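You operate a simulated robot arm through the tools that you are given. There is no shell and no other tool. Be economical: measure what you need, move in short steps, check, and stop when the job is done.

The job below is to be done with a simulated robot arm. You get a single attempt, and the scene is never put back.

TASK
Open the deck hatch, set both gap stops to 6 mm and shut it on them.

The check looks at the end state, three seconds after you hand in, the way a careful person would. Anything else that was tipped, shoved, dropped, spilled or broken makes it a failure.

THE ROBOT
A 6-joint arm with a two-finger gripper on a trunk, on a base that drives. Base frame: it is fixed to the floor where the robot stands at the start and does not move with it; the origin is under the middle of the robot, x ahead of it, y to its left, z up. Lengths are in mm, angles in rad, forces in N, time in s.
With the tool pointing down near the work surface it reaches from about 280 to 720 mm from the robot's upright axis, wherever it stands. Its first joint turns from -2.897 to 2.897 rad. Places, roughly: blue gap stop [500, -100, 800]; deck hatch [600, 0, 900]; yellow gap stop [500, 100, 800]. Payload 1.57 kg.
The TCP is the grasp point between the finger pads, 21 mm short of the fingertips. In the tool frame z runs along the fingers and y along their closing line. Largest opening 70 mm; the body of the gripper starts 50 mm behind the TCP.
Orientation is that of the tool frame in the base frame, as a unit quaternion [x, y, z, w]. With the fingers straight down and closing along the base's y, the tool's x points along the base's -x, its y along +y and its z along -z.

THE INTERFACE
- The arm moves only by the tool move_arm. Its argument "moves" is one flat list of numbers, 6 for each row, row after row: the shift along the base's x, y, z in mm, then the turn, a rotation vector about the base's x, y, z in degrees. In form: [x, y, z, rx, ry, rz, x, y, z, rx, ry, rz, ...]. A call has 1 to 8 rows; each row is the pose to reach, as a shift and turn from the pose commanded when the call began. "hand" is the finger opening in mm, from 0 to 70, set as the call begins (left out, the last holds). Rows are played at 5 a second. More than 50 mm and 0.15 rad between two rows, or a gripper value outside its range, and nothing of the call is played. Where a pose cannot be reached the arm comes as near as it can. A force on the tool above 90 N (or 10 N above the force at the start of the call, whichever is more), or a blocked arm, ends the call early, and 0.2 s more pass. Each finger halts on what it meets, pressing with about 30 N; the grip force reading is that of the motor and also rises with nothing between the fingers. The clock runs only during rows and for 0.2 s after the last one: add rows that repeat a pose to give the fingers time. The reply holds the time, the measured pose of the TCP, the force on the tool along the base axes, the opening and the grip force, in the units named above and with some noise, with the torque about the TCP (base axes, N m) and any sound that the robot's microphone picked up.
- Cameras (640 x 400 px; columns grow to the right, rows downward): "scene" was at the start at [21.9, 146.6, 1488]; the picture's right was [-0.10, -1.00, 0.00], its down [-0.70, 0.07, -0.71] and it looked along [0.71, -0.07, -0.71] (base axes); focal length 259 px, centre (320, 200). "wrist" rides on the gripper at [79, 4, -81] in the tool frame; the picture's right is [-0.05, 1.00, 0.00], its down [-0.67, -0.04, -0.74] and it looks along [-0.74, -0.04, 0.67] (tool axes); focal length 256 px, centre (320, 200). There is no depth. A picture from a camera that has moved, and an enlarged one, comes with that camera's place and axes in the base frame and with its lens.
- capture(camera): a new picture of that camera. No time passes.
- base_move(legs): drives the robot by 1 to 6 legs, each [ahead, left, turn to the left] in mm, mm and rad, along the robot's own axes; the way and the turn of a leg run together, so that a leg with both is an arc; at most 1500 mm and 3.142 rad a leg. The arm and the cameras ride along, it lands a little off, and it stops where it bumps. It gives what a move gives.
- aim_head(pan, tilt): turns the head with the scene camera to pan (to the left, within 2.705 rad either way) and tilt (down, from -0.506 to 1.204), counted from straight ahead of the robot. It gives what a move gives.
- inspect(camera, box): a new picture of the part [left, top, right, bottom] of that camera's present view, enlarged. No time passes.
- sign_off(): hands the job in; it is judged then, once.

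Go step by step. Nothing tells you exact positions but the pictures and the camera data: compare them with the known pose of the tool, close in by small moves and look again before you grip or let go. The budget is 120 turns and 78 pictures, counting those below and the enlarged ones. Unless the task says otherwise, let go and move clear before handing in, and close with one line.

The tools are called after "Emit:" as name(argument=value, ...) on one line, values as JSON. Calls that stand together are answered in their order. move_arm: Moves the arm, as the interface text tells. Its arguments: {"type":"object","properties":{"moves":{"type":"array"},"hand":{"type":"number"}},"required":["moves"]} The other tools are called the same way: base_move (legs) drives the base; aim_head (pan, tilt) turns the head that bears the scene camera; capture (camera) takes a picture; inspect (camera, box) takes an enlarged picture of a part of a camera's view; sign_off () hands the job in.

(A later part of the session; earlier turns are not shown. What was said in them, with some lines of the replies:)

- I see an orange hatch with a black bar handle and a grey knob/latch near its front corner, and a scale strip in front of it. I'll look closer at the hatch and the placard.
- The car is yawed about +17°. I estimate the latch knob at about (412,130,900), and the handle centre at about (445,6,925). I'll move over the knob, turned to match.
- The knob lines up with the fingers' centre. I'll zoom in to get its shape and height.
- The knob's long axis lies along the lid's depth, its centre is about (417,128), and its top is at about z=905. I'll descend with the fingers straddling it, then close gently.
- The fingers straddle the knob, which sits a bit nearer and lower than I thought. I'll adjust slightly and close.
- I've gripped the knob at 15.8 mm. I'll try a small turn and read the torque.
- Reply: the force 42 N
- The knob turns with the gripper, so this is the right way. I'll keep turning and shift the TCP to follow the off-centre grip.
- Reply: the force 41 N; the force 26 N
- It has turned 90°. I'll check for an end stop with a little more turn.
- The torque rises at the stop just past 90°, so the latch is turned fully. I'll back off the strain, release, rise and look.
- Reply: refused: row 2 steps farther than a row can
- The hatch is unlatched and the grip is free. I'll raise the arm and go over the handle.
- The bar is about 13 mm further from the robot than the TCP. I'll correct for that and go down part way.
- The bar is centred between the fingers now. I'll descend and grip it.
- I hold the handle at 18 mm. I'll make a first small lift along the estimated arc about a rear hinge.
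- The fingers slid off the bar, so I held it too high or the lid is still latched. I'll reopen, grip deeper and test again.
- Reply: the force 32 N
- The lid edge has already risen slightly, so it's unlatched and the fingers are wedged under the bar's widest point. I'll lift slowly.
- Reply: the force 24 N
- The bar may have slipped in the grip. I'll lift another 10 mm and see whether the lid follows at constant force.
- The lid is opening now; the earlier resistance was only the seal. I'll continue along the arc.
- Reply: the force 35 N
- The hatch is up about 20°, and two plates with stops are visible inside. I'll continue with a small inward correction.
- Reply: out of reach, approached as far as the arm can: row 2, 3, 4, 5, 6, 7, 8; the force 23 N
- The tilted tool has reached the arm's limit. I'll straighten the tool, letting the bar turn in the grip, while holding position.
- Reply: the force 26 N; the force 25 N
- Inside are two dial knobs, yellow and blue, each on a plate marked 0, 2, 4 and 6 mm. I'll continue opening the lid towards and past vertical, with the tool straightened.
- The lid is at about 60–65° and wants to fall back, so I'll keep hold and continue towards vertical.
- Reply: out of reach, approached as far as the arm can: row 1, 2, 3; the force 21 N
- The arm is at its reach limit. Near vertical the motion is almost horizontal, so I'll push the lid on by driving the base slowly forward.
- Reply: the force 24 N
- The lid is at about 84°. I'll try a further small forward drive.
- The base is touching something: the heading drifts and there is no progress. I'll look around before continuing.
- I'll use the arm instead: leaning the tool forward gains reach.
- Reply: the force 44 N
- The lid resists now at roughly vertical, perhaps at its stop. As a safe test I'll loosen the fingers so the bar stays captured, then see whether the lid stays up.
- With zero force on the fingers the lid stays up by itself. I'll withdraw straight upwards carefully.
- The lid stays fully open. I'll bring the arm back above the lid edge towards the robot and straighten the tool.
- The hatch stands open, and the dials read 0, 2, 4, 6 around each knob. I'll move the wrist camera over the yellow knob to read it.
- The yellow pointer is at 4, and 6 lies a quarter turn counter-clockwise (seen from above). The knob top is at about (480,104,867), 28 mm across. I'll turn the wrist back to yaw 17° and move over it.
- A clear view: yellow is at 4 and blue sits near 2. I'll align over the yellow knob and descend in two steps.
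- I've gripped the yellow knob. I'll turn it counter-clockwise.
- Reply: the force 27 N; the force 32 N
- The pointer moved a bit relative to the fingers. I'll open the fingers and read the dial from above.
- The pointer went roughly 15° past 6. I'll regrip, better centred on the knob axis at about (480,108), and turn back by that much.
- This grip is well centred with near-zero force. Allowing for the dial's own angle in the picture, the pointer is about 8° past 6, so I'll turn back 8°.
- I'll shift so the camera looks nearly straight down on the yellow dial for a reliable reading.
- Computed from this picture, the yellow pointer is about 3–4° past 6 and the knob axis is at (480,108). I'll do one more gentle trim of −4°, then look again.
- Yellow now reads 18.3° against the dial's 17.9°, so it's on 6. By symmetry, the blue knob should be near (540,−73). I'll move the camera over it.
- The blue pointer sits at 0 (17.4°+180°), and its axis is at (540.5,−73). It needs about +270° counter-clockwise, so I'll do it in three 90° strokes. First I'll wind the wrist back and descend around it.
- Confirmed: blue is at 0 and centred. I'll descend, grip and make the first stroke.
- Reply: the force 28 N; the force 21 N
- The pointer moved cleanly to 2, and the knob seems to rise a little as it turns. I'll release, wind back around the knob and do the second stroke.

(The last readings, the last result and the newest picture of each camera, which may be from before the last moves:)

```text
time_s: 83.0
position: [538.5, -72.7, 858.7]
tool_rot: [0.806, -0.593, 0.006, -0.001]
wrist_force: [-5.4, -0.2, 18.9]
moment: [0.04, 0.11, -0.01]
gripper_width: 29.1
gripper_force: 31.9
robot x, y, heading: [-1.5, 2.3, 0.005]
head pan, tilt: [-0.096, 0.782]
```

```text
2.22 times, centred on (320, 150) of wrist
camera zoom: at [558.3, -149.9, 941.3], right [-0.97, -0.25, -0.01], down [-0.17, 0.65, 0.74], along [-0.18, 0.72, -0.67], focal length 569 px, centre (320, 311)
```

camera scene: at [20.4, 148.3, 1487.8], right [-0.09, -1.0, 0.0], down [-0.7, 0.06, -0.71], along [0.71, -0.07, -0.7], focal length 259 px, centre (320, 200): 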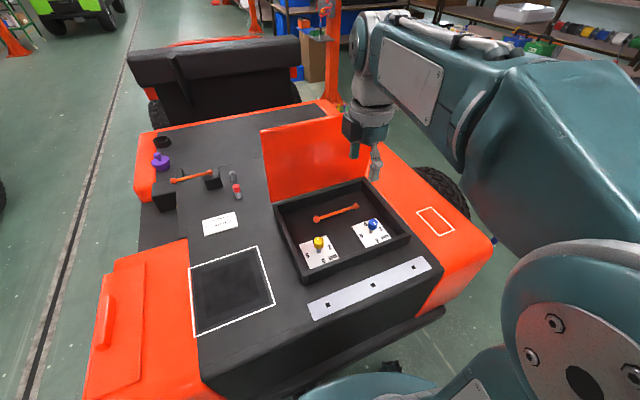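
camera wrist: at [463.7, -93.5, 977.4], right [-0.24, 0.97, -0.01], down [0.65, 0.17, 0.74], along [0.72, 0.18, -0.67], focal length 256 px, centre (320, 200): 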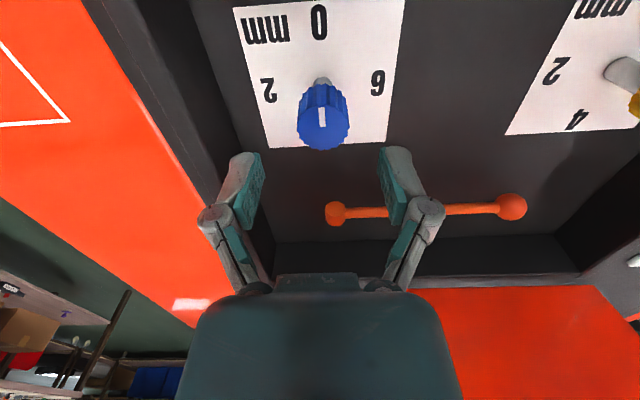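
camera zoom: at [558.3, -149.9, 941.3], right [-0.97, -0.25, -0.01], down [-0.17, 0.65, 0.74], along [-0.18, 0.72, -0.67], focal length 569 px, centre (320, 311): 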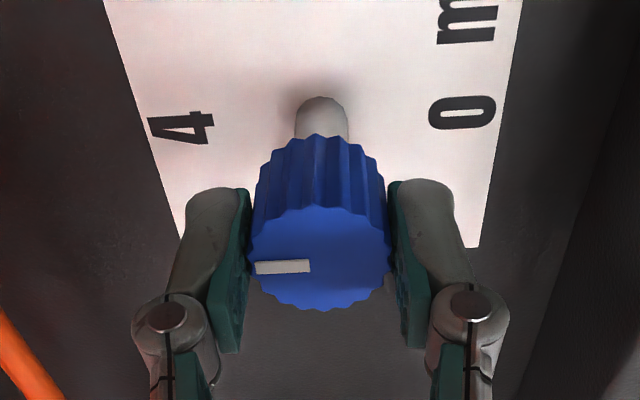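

At 4 now, tracking cleanly. Third stroke to 6.

Emit:
move_arm(moves=[0, 0, 0, 0, 0, 0, 0, 0, 2, 0, 0, 0, 0, 0, 2, 0, 0, -8, 0, 0, 2, 0, 0, -16, 0, 0, 2, 0, 0, -24, 0, 0, 2, 0, 0, -32, 0, 0, 2, 0, 0, -40, 0, 0, 2, 0, 0, -45], hand=55)

Emit:
move_arm(moves=[0, 0, 0, 0, 0, -8, 0, 0, 0, 0, 0, -16, 0, 0, 0, 0, 0, -24, 0, 0, 0, 0, 0, -32, 0, 0, 0, 0, 0, -40, 0, 0, 0, 0, 0, -45, 0, 0, 0, 0, 0, -45])

Emit:
move_arm(moves=[0, 0, 0, 0, 0, 0, 0, 0, 0, 0, 0, 0, 0, 0, 0, 0, 0, 0], hand=15)

Emit:
move_arm(moves=[0, 0, 0, 0, 0, 7.5, 0, 0, 0, 0, 0, 15, 0, 0, 0, 0, 0, 22.5, 0, 0, 0, 0, 0, 30, 0, 0, 0, 0, 0, 37.5, 0, 0, 1, 0, 0, 45, 0, 0, 1, 0, 0, 45])

Emit:
move_arm(moves=[0, 0, 0, 0, 0, 7.5, 0, 0, 0, 0, 0, 15, 0, 0, 0, 0, 0, 22.5, 0, 0, 0, 0, 0, 30, 0, 0, 0, 0, 0, 37.5, 0, 0, 0, 0, 0, 45, 0, 0, 0, 0, 0, 45])

Emit:
move_arm(moves=[0, 0, 0, 0, 0, 0, 0, 0, 0, 0, 0, 0, 0, 0, 30, 0, 0, 0, 0, 0, 60, 0, 0, 0, 0, 10, 95, 0, 0, -4, 0, 20, 120, 0, 0, -8, 0, 24, 120, 0, 0, -12, 0, 24, 120, 0, 0, -12], hand=55)

Emit:
inspect(camera="wrist", box=[250, 0, 390, 100])

```text
time_s: 84.8
position: [540.4, -72.3, 860.1]
tool_rot: [-0.516, 0.857, -0.004, -0.002]
wrist_force: [0.4, 0.1, 0.3]
moment: [-0.02, 0.0, -0.02]
gripper_width: 55.1
gripper_force: 0.0
robot x, y, heading: [-0.7, -0.6, -0.003]
head pan, tilt: [-0.096, 0.782]
```

```text
time_s: 86.4
position: [539.3, -71.6, 860.3]
tool_rot: [-0.149, 0.989, -0.004, -0.003]
wrist_force: [-0.5, -0.2, -0.7]
moment: [0.0, 0.0, 0.0]
gripper_width: 54.9
gripper_force: 0.1
robot x, y, heading: [-4.3, 2.9, 0.004]
head pan, tilt: [-0.096, 0.782]
```

```text
time_s: 87.2
position: [540.1, -72.2, 860.9]
tool_rot: [-0.149, 0.989, -0.004, -0.003]
wrist_force: [-0.7, -0.3, 5.2]
moment: [-0.02, -0.01, -0.05]
gripper_width: 29.1
gripper_force: 32.2
robot x, y, heading: [-3.1, -0.4, -0.002]
head pan, tilt: [-0.096, 0.782]
```

```text
time_s: 88.8
position: [539.8, -72.2, 862.1]
tool_rot: [-0.517, 0.856, -0.004, -0.001]
wrist_force: [1.0, 0.3, 12.0]
moment: [0.37, -0.27, 0.04]
gripper_width: 29.1
gripper_force: 32.7
robot x, y, heading: [0.2, 3.7, 0.001]
head pan, tilt: [-0.096, 0.782]
```

```text
time_s: 90.4
position: [539.2, -72.4, 862.0]
tool_rot: [0.806, -0.592, 0.005, -0.002]
wrist_force: [-4.4, 1.3, 18.9]
moment: [-0.11, 0.05, 0.03]
gripper_width: 29.1
gripper_force: 32.2
robot x, y, heading: [-1.0, -1.2, 0.003]
head pan, tilt: [-0.096, 0.782]
```

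```text
time_s: 92.2
position: [539.2, -47.7, 981.1]
tool_rot: [0.739, -0.674, 0.004, 0.0]
wrist_force: [0.4, 0.8, 0.0]
moment: [0.04, 0.01, 0.0]
gripper_width: 55.3
gripper_force: 0.1
robot x, y, heading: [-3.7, 1.2, 0.002]
head pan, tilt: [-0.096, 0.782]
```

```text
4.00 times, centred on (320, 50) of wrist
camera zoom: at [542.2, -127.5, 1063.8], right [-1.0, -0.04, -0.01], down [-0.03, 0.67, 0.74], along [-0.02, 0.74, -0.67], focal length 1024 px, centre (320, 800)
```

zoom: 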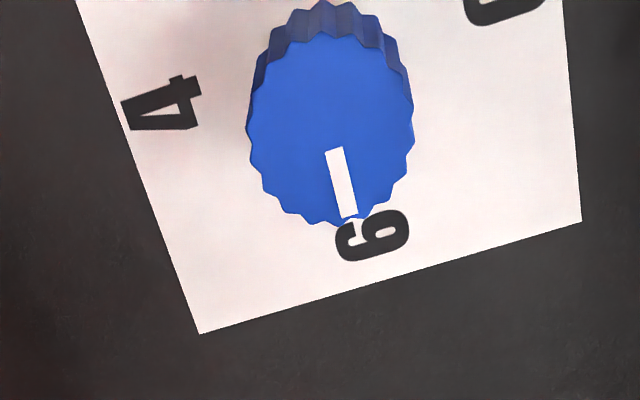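

Blue matches the yellow reading exactly, so both are on 6 mm. Now I'll close: rise, turn to yaw 107°, drive slightly forward again and go above the lid edge to the handle.

Emit:
move_arm(moves=[0, 10, 45, 0, 0, 4, 0, 20, 90, 0, 0, 8, 0, 30, 135, 0, 0, 12, 0, 40, 180, 0, 0, 12, 0, 50, 225, 0, 0, 12, 0, 60, 250, 0, 0, 12, 0, 60, 250, 0, 0, 12], hand=36)

Emit:
base_move(legs=[[22, 0, 0]])

Emit:
capture(camera="scene")

```text
time_s: 93.8
position: [539.7, 13.1, 1231.7]
tool_rot: [0.805, -0.593, 0.004, 0.0]
wrist_force: [0.0, -0.5, -0.2]
moment: [-0.02, 0.02, 0.0]
gripper_width: 36.2
gripper_force: 0.1
robot x, y, heading: [-1.2, -1.7, 0.006]
head pan, tilt: [-0.096, 0.782]
```

```text
time_s: 94.6
position: [562.4, 12.1, 1232.3]
tool_rot: [0.805, -0.593, 0.005, 0.0]
wrist_force: [0.1, -1.2, 0.0]
moment: [-0.01, 0.0, -0.01]
gripper_width: 36.0
gripper_force: 0.0
robot x, y, heading: [18.8, -3.0, 0.002]
head pan, tilt: [-0.096, 0.782]
```

```text
9 pictures are left
camera scene: at [43.0, 146.7, 1488.0], right [-0.09, -1.0, 0.0], down [-0.7, 0.07, -0.71], along [0.71, -0.07, -0.71], focal length 259 px, centre (320, 200)
```

scene: 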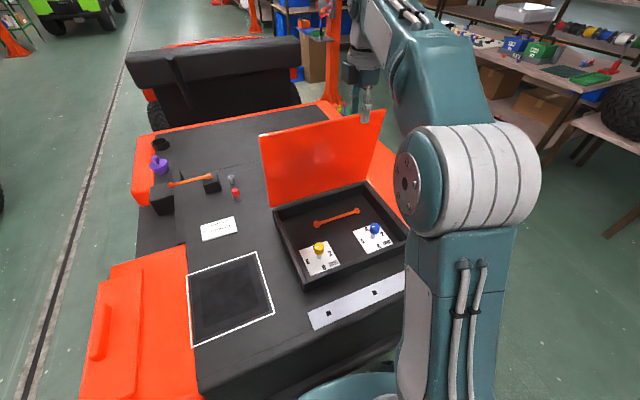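

The lid still stands and the base stopped clean. I'll move over the handle with a slight forward lean.

Emit:
move_arm(moves=[35, 15, 0, 0.6, -2, 0, 70, 30, 0, 1.2, -4, 0, 105, 45, 0, 1.75, -5.74, 0, 125, 54, 0, 2.3, -7.6, 0, 142, 60, -7, 2.92, -9.56, 0, 142, 60, -7, 2.92, -9.56, 0])

Emit:
capture(camera="wrist")

```text
time_s: 96.0
position: [682.2, 70.4, 1210.6]
tool_rot: [0.802, -0.591, 0.056, -0.071]
wrist_force: [0.7, 0.0, 0.7]
moment: [-0.04, 0.01, 0.01]
gripper_width: 36.3
gripper_force: 0.1
out of reach, approached as far as the arm can: row 3, 4, 5, 6
robot x, y, heading: [21.9, -4.0, 0.003]
head pan, tilt: [-0.096, 0.782]
```

```text
8 pictures are left
camera wrist: at [687.1, -11.6, 1291.2], right [-0.95, -0.24, -0.18], down [-0.29, 0.61, 0.73], along [-0.07, 0.75, -0.65], focal length 256 px, centre (320, 200)
```

wrist: 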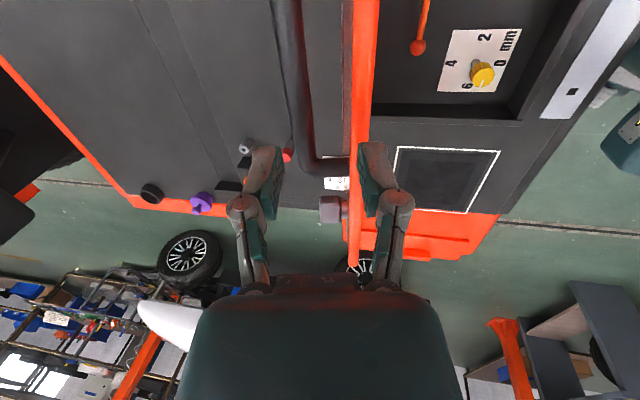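

The bar is at about (712,72,1115) and the lid leans about 85°. I'll tilt the tool a bit more for reach, move over the bar, and check before lowering.

Emit:
move_arm(moves=[0, 0, 4, 1.3, -4.3, 0, 6, 0, 6, 2.63, -8.6, 0, 20, 1, 6, 2.63, -8.6, 0, 31, 2, 0, 2.63, -8.6, 0, 31, 2, -20, 2.63, -8.6, 0, 31, 2, -40, 2.63, -8.6, 0, 31, 2, -40, 2.63, -8.6, 0])

Emit:
capture(camera="wrist")

```text
time_s: 97.6
position: [712.8, 72.6, 1171.0]
tool_rot: [0.793, -0.585, 0.103, -0.133]
wrist_force: [-0.1, -0.6, 0.4]
moment: [0.01, -0.01, 0.02]
gripper_width: 36.2
gripper_force: 0.1
robot x, y, heading: [21.7, -4.6, -0.0]
head pan, tilt: [-0.096, 0.782]
```

```text
7 pictures are left
camera wrist: at [706.6, -13.3, 1246.2], right [-0.92, -0.23, -0.33], down [-0.4, 0.58, 0.71], along [0.03, 0.78, -0.62], focal length 256 px, centre (320, 200)
```

wrist: 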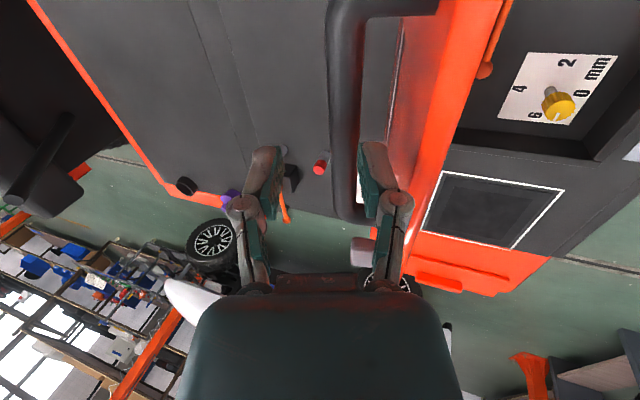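

The bar lies between the fingers' lines, about 4 mm beyond centre. I'll lower around it.

Emit:
move_arm(moves=[3, 1, -10, 0, 0, 0, 3, 1, -20, 0, 0, 0, 3, 1, -30, 0, 0, 0, 3, 1, -40, 0, 0, 0, 3, 1, -45, 0, 0, 0, 3, 1, -45, 0, 0, 0])

Emit:
capture(camera="wrist")

```text
time_s: 99.0
position: [715.0, 72.5, 1126.8]
tool_rot: [0.793, -0.585, 0.104, -0.132]
wrist_force: [-0.1, 0.9, 0.7]
moment: [-0.02, 0.02, -0.01]
gripper_width: 35.6
gripper_force: 0.2
robot x, y, heading: [21.2, 1.7, 0.004]
head pan, tilt: [-0.096, 0.782]
```

```text
6 pictures are left
camera wrist: at [709.4, -12.9, 1202.0], right [-0.92, -0.23, -0.33], down [-0.4, 0.58, 0.71], along [0.03, 0.78, -0.62], focal length 256 px, centre (320, 200)
```

wrist: 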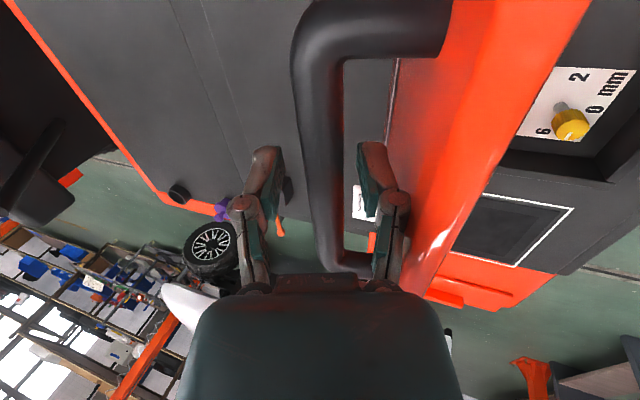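

The bar is captured between the fingers. I'll close and start drawing the lid back over centre while straightening the tool.

Emit:
move_arm(moves=[0, 0, 0, 0, 0, 0, 0, 0, 0, 0, 0, 0, 0, 0, 0, 0, 0, 0], hand=8)

Emit:
move_arm(moves=[-9, -2.7, 0.7, -0.88, 2.87, 0, -18.5, -5.6, 1.3, -1.75, 5.7, 0, -28, -8.5, 1.2, -2.63, 8.6, 0, -37.5, -11.4, 0.7, -3.5, 11.5, 0, -47, -14.3, -0.4, -4.4, 14.3, 0, -56.5, -17.2, -1.6, -5.3, 17.2, 0, -56.5, -17.2, -1.6, -5.3, 17.2, 0])

```text
time_s: 99.8
position: [715.6, 72.2, 1125.3]
tool_rot: [0.793, -0.585, 0.103, -0.133]
wrist_force: [-4.6, -1.2, -1.4]
moment: [-0.14, 0.09, 0.54]
gripper_width: 17.6
gripper_force: 31.8
robot x, y, heading: [20.3, 0.5, 0.003]
head pan, tilt: [-0.096, 0.782]
```

```text
time_s: 101.4
position: [657.8, 55.4, 1124.7]
tool_rot: [0.805, -0.593, 0.009, -0.006]
wrist_force: [4.8, -3.0, -2.2]
moment: [-0.44, -0.2, 0.48]
gripper_width: 17.6
gripper_force: 32.2
robot x, y, heading: [20.0, 1.4, 0.0]
head pan, tilt: [-0.096, 0.782]
```

It's going smoothly. I'll lower along the arc.

Emit:
move_arm(moves=[-9.7, -2.9, -1.8, 0, 0, 0, -19.3, -5.9, -4.1, 0, 0, 0, -28.9, -8.8, -6.8, 0, 0, 0, -38.3, -11.7, -10, 0, 0, 0, -47.6, -14.5, -13.6, 0, 0, 0, -56.7, -17.3, -17.6, 0, 0, 0, -65.6, -20, -22, 0, 0, 0, -74.4, -22.7, -26.8, 0, 0, 0])

Emit:
move_arm(moves=[-8.5, -2.6, -5.2, 0, 0, 0, -16.8, -5.1, -10.8, 0, 0, 0, -24.9, -7.6, -16.8, 0, 0, 0, -32.7, -10, -23.1, 0, 0, 0, -40.2, -12.3, -29.8, 0, 0, 0, -47.5, -14.5, -36.8, 0, 0, 0, -47.5, -14.5, -36.8, 0, 0, 0])

Emit:
capture(camera="scene")

```text
time_s: 103.2
position: [584.7, 32.5, 1097.5]
tool_rot: [0.805, -0.593, 0.009, -0.007]
wrist_force: [10.3, -11.5, -7.3]
moment: [-0.45, -0.28, 0.42]
gripper_width: 17.9
gripper_force: 31.6
robot x, y, heading: [20.7, -1.9, 0.003]
head pan, tilt: [-0.096, 0.782]
```

```text
time_s: 104.8
position: [536.7, 16.9, 1062.0]
tool_rot: [0.805, -0.593, 0.01, -0.008]
wrist_force: [-1.5, -14.2, 8.0]
moment: [-0.28, -0.06, 0.52]
gripper_width: 17.9
gripper_force: 31.7
robot x, y, heading: [21.0, 2.7, 0.006]
head pan, tilt: [-0.096, 0.782]
```

```text
5 pictures are left
camera scene: at [42.1, 143.3, 1488.4], right [-0.09, -1.0, 0.0], down [-0.7, 0.07, -0.71], along [0.71, -0.07, -0.71], focal length 259 px, centre (320, 200)
```

scene: 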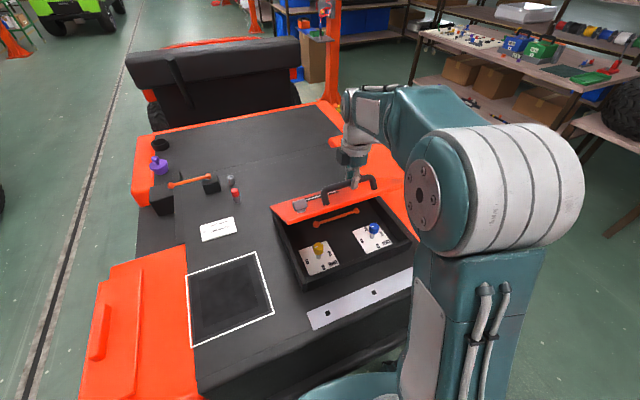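

Emit:
move_arm(moves=[-7, -3, -7.4, 0, 0, 0, -13.7, -5.2, -15, 0, 0, 0, -20, -7.1, -23, 0, 0, 0, -25.9, -8.9, -31.2, 0, 0, 0, -31.5, -10.6, -39.7, 0, 0, 0, -36.8, -12.2, -48.5, 0, 0, 0, -41.8, -13.8, -57.4, 0, 0, 0, -41.8, -13.8, -57.4, 0, 0, 0])

```text
time_s: 106.6
position: [493.1, 2.3, 1004.3]
tool_rot: [0.805, -0.594, 0.009, -0.009]
wrist_force: [-13.3, -16.1, 7.5]
moment: [-0.32, 0.05, 0.48]
gripper_width: 17.4
gripper_force: 32.0
robot x, y, heading: [20.6, 0.4, 0.004]
head pan, tilt: [-0.096, 0.782]
```

Emit:
move_arm(moves=[-6, -3, -9.2, 0, 0, 0, -10.1, -4.2, -18.6, 0, 0, 0, -13.9, -5.4, -28.2, 0, 0, 0, -17.3, -6.4, -37.9, 0, 0, 0, -20.1, -7.2, -47.8, 0, 0, 0, -20.1, -7.2, -47.8, 0, 0, 0])

Emit:
inspect(camera="scene", box=[250, 170, 430, 300])

```text
time_s: 108.0
position: [472.5, -4.5, 955.8]
tool_rot: [0.805, -0.593, 0.008, -0.007]
wrist_force: [-28.4, -10.7, 9.2]
moment: [-0.18, 0.24, 0.4]
gripper_width: 17.3
gripper_force: 32.5
robot x, y, heading: [17.6, -1.4, 0.003]
head pan, tilt: [-0.096, 0.782]
```

```text
3.08 times, centred on (340, 235) of scene
camera zoom: at [39.8, 144.2, 1488.3], right [-0.09, -1.0, 0.0], down [-0.7, 0.07, -0.71], along [0.71, -0.07, -0.7], focal length 798 px, centre (258, 92)
```

zoom: 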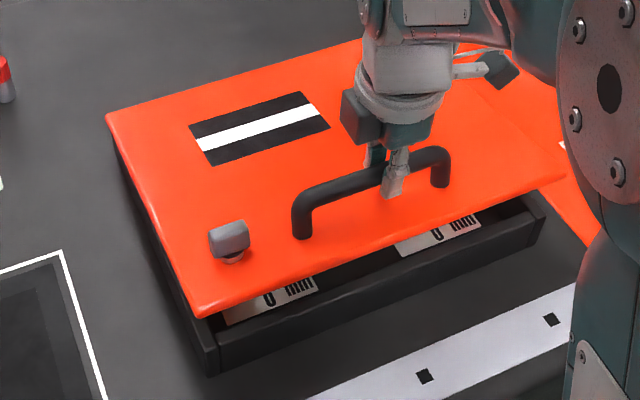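

About 25–30 mm of opening is left. I'll lower gently until the stops take the load.

Emit:
move_arm(moves=[-3, -1.5, -4, 0, 0, 0, -5, -2, -9, 0, 0, 0, -6, -2.5, -14, 0, 0, 0, -7, -3, -19, 0, 0, 0, -7, -3, -19, 0, 0, 0])

Emit:
move_arm(moves=[-1, 0, -4, 0, 0, 0, -1.5, 0, -8, 0, 0, 0, -1.5, 0, -8, 0, 0, 0])

Emit:
inspect(camera="scene", box=[250, 170, 430, 300])

```text
time_s: 109.2
position: [466.9, -4.8, 936.4]
tool_rot: [0.806, -0.592, 0.01, -0.007]
wrist_force: [-21.0, -4.6, 4.4]
moment: [-0.04, 0.19, 0.43]
gripper_width: 17.1
gripper_force: 31.9
robot x, y, heading: [20.1, 0.3, 0.001]
head pan, tilt: [-0.096, 0.782]
```

```text
time_s: 110.0
position: [465.4, -7.1, 929.1]
tool_rot: [0.805, -0.593, 0.011, -0.009]
wrist_force: [-20.0, -6.3, 20.5]
moment: [-0.12, 0.22, 0.42]
gripper_width: 17.5
gripper_force: 32.3
robot x, y, heading: [19.3, -1.1, 0.003]
head pan, tilt: [-0.096, 0.782]
```

```text
3.08 times, centred on (340, 235) of scene
camera zoom: at [40.1, 145.3, 1488.2], right [-0.09, -1.0, 0.0], down [-0.7, 0.07, -0.71], along [0.71, -0.07, -0.7], focal length 798 px, centre (258, 92)
```

zoom: 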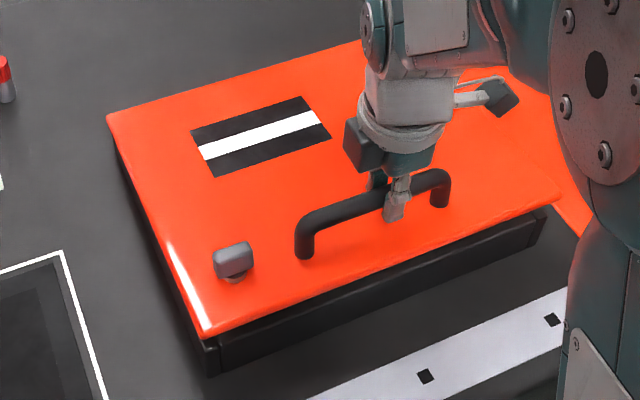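

Fz rose to 20 N, probably contact with the stops. I'll nudge 2 mm more to confirm it's firm.

Emit:
move_arm(moves=[-1, -0.5, -2, 0, 0, 0, -1, -0.5, -2, 0, 0, 0])

Emit:
move_arm(moves=[-1, -0.5, -2, 0, 0, 0, -1, -0.5, -2, 0, 0, 0])

```text
time_s: 110.6
position: [464.1, -6.4, 928.7]
tool_rot: [0.805, -0.594, 0.01, -0.009]
wrist_force: [-14.3, -5.3, 19.4]
moment: [-0.24, 0.07, 0.4]
gripper_width: 17.6
gripper_force: 31.7
robot x, y, heading: [20.7, 0.1, 0.002]
head pan, tilt: [-0.096, 0.782]
```

```text
time_s: 111.2
position: [463.9, -7.9, 925.9]
tool_rot: [0.805, -0.594, 0.011, -0.008]
wrist_force: [-7.3, -3.1, 17.8]
moment: [0.0, 0.03, 0.42]
gripper_width: 17.3
gripper_force: 32.2
robot x, y, heading: [20.5, -0.2, 0.001]
head pan, tilt: [-0.096, 0.782]
```

The vertical force stays at about 19 N while the TCP sinks, so the pads are sliding on the bar and the lid is seated. I'll release, rise and look.

Emit:
move_arm(moves=[0, 0, 0, 0, 0, 0, 0, 0, 0, 0, 0, 0, 0, 0, 20, 0, 0, 0, 0, 0, 45, 0, 0, 0, 0, 0, 45, 0, 0, 0], hand=50)

Emit:
inspect(camera="scene", box=[250, 170, 430, 300])

```text
time_s: 112.4
position: [464.7, -7.5, 969.4]
tool_rot: [0.805, -0.594, 0.01, -0.007]
wrist_force: [1.2, 1.1, 0.5]
moment: [0.01, -0.01, -0.03]
gripper_width: 50.0
gripper_force: 0.1
robot x, y, heading: [21.0, 1.0, 0.005]
head pan, tilt: [-0.096, 0.782]
```

```text
3.08 times, centred on (340, 235) of scene
camera zoom: at [42.5, 146.5, 1488.0], right [-0.09, -1.0, 0.0], down [-0.7, 0.07, -0.71], along [0.71, -0.07, -0.71], focal length 798 px, centre (258, 92)
```

zoom: 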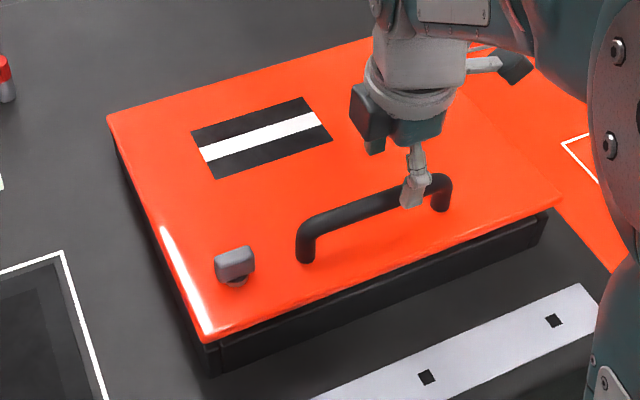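

The lid is down with a small gap. As a check that it bears on the stops, I'll press lightly with closed fingertips in front of the handle.

Emit:
move_arm(moves=[-14, -4, 0, 0, 0, 0, -28, -8, 0, 0, 0, 0, -28, -8, -20, 0, 0, 0, -28, -8, -40, 0, 0, 0, -28, -8, -48, 0, 0, 0, -28, -8, -52, 0, 0, 0], hand=0)

Emit:
move_arm(moves=[0, 0, -2, 0, 0, 0, 0, 0, -4, 0, 0, 0, 0, 0, -5, 0, 0, 0])

```text
time_s: 113.8
position: [435.7, -15.1, 917.2]
tool_rot: [0.805, -0.593, 0.008, -0.008]
wrist_force: [-0.3, -0.2, 0.1]
moment: [0.06, 0.02, 0.0]
gripper_width: 0.2
gripper_force: 28.3
robot x, y, heading: [22.1, -0.8, 0.003]
head pan, tilt: [-0.096, 0.782]
```

```text
time_s: 114.6
position: [436.1, -14.4, 913.5]
tool_rot: [0.805, -0.593, 0.009, -0.008]
wrist_force: [-0.1, 0.3, -0.5]
moment: [-0.01, 0.02, -0.01]
gripper_width: 0.1
gripper_force: 28.3
robot x, y, heading: [21.2, 0.0, 0.004]
head pan, tilt: [-0.096, 0.782]
```

Emit:
move_arm(moves=[0, 0, -2, 0, 0, 0, 0, 0, -4, 0, 0, 0, 0, 0, -4, 0, 0, 0])

Emit:
move_arm(moves=[0, 0, -1.5, 0, 0, 0, 0, 0, -3, 0, 0, 0, 0, 0, -3, 0, 0, 0])

Emit:
move_arm(moves=[0, 0, -1, 0, 0, 0, 0, 0, -2, 0, 0, 0, 0, 0, -2, 0, 0, 0])

```text
time_s: 115.4
position: [435.7, -15.1, 909.5]
tool_rot: [0.805, -0.594, 0.009, -0.007]
wrist_force: [-0.1, -0.3, 0.1]
moment: [0.03, 0.02, 0.03]
gripper_width: 0.1
gripper_force: 29.0
robot x, y, heading: [22.9, -0.6, 0.002]
head pan, tilt: [-0.096, 0.782]
```

```text
time_s: 116.2
position: [436.5, -14.8, 904.7]
tool_rot: [0.805, -0.593, 0.01, -0.006]
wrist_force: [-1.4, 0.1, 0.7]
moment: [0.02, 0.0, 0.03]
gripper_width: 0.0
gripper_force: 28.5
robot x, y, heading: [19.1, -4.4, 0.004]
head pan, tilt: [-0.096, 0.782]
```

```text
time_s: 117.0
position: [437.1, -14.3, 903.3]
tool_rot: [0.805, -0.593, 0.01, -0.007]
wrist_force: [-0.3, -1.9, 13.0]
moment: [-0.02, 0.12, -0.03]
gripper_width: 0.0
gripper_force: 28.3
robot x, y, heading: [23.7, -2.2, -0.001]
head pan, tilt: [-0.096, 0.782]
```

Emit:
move_arm(moves=[0, 0, -1.5, 0, 0, 0, 0, 0, -1.5, 0, 0, 0])

Emit:
move_arm(moves=[0, 0, -1.5, 0, 0, 0, 0, 0, -1.5, 0, 0, 0])

```text
time_s: 117.6
position: [434.5, -15.2, 903.1]
tool_rot: [0.805, -0.594, 0.01, -0.007]
wrist_force: [0.6, -0.8, 13.0]
moment: [0.02, 0.05, 0.01]
gripper_width: 0.1
gripper_force: 28.6
robot x, y, heading: [20.0, -0.6, 0.004]
head pan, tilt: [-0.096, 0.782]
```

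```text
time_s: 118.2
position: [436.2, -15.1, 900.7]
tool_rot: [0.805, -0.593, 0.01, -0.007]
wrist_force: [0.9, -0.7, 12.9]
moment: [0.0, 0.04, -0.01]
gripper_width: 0.1
gripper_force: 28.4
robot x, y, heading: [20.3, -0.3, -0.001]
head pan, tilt: [-0.096, 0.782]
```

The force stays at 13 N while the lid sinks, so hinge friction was holding it above the stops. I'll keep pressing until it turns firm.

Emit:
move_arm(moves=[0, 0, -1, 0, 0, 0, 0, 0, -2, 0, 0, 0, 0, 0, -2, 0, 0, 0])

Emit:
move_arm(moves=[0, 0, -1, 0, 0, 0, 0, 0, -2, 0, 0, 0, 0, 0, -2, 0, 0, 0])

Emit:
move_arm(moves=[0, 0, -1, 0, 0, 0, 0, 0, -2, 0, 0, 0, 0, 0, -2, 0, 0, 0])

```text
time_s: 119.0
position: [435.5, -14.4, 898.7]
tool_rot: [0.805, -0.593, 0.01, -0.007]
wrist_force: [-1.4, -1.3, 13.5]
moment: [0.01, 0.13, -0.01]
gripper_width: 0.1
gripper_force: 28.8
robot x, y, heading: [20.1, 1.4, 0.005]
head pan, tilt: [-0.096, 0.782]
```

```text
time_s: 119.8
position: [436.3, -14.8, 897.2]
tool_rot: [0.805, -0.593, 0.009, -0.007]
wrist_force: [-3.8, -1.4, 13.7]
moment: [-0.01, 0.18, 0.0]
gripper_width: 0.0
gripper_force: 28.2
robot x, y, heading: [19.8, 0.3, 0.006]
head pan, tilt: [-0.096, 0.782]
```

```text
time_s: 120.6
position: [435.5, -14.4, 894.6]
tool_rot: [0.805, -0.593, 0.01, -0.008]
wrist_force: [-3.9, -1.3, 12.7]
moment: [-0.02, 0.17, -0.02]
gripper_width: 0.0
gripper_force: 28.8
robot x, y, heading: [18.4, -0.3, 0.0]
head pan, tilt: [-0.096, 0.782]
```

Emit:
move_arm(moves=[0, 0, -1, 0, 0, 0, 0, 0, -2, 0, 0, 0, 0, 0, -2, 0, 0, 0])

Emit:
move_arm(moves=[0, 0, -1, 0, 0, 0, 0, 0, -2, 0, 0, 0, 0, 0, -2, 0, 0, 0])

Emit:
move_arm(moves=[0, 0, -1, 0, 0, 0, 0, 0, -2, 0, 0, 0, 0, 0, -2, 0, 0, 0])

```text
time_s: 121.4
position: [435.6, -14.9, 893.1]
tool_rot: [0.805, -0.593, 0.01, -0.006]
wrist_force: [-7.3, -3.5, 25.5]
moment: [-0.05, 0.31, -0.01]
gripper_width: 0.0
gripper_force: 28.4
robot x, y, heading: [20.5, -1.1, 0.007]
head pan, tilt: [-0.096, 0.782]
```

```text
time_s: 122.2
position: [436.8, -15.0, 894.1]
tool_rot: [0.805, -0.593, 0.013, -0.01]
wrist_force: [-6.3, -0.2, 52.0]
moment: [-0.03, 0.44, 0.0]
gripper_width: 0.0
gripper_force: 28.7
robot x, y, heading: [23.1, 5.5, 0.002]
head pan, tilt: [-0.096, 0.782]
```

```text
time_s: 123.0
position: [436.4, -14.4, 892.4]
tool_rot: [0.805, -0.593, 0.014, -0.01]
wrist_force: [-6.3, 0.1, 71.2]
moment: [0.07, 0.57, 0.02]
gripper_width: 0.0
gripper_force: 28.8
robot x, y, heading: [22.4, 0.0, 0.006]
head pan, tilt: [-0.096, 0.782]
```

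It turns firm at z≈893 (25→52→71 N), so the lid is now on the stops. I'll lift off and retreat, then look.

Emit:
move_arm(moves=[0, 0, 10, 0, 0, 0, 0, 0, 40, 0, 0, 0, 0, 0, 80, 0, 0, 0, 0, 0, 120, 0, 0, 0, -15, 0, 165, 0, 0, 0, -30, 0, 210, 0, 0, 0, -40, 0, 255, 0, 0, 0, -40, 0, 290, 0, 0, 0])

Emit:
base_move(legs=[[-22, 0, 0]])

Emit:
inspect(camera="scene", box=[250, 170, 430, 300])

```text
time_s: 124.8
position: [396.5, -15.9, 1179.9]
tool_rot: [0.804, -0.594, 0.01, -0.007]
wrist_force: [0.9, -0.1, 0.4]
moment: [0.01, 0.01, -0.01]
gripper_width: 0.1
gripper_force: 28.5
robot x, y, heading: [18.6, 1.7, 0.0]
head pan, tilt: [-0.096, 0.782]
```

```text
time_s: 125.6
position: [373.9, -16.3, 1178.4]
tool_rot: [0.805, -0.593, 0.01, -0.007]
wrist_force: [-0.1, -0.2, 0.2]
moment: [0.0, -0.02, 0.01]
gripper_width: 0.2
gripper_force: 28.8
robot x, y, heading: [0.0, -0.4, 0.003]
head pan, tilt: [-0.096, 0.782]
```

```text
3.08 times, centred on (340, 235) of scene
camera zoom: at [20.1, 146.6, 1488.0], right [-0.09, -1.0, 0.0], down [-0.7, 0.07, -0.71], along [0.71, -0.07, -0.7], focal length 798 px, centre (258, 92)
```

zoom: 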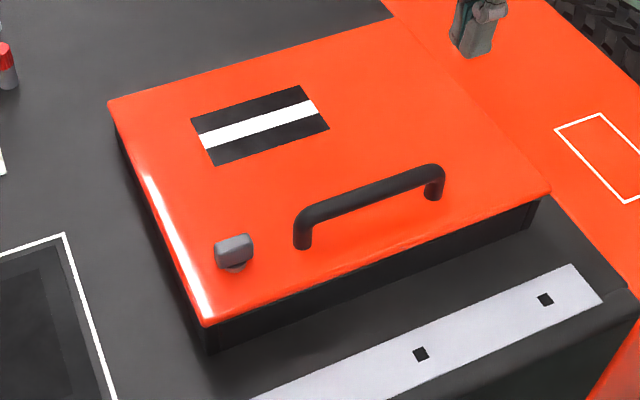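

The lid is down on the stops, both of which are set to 6 mm. Nothing else has moved and the arm is clear, so I'm handing in.

Emit:
sign_off()

```text
The job is handed in.
```

I opened the deck hatch, set both gap stops to 6 mm and shut the lid on them. Pressing down, it turned firm as it reached the stops. I left the latch knob turned open, since re-latching wasn't part of the job.
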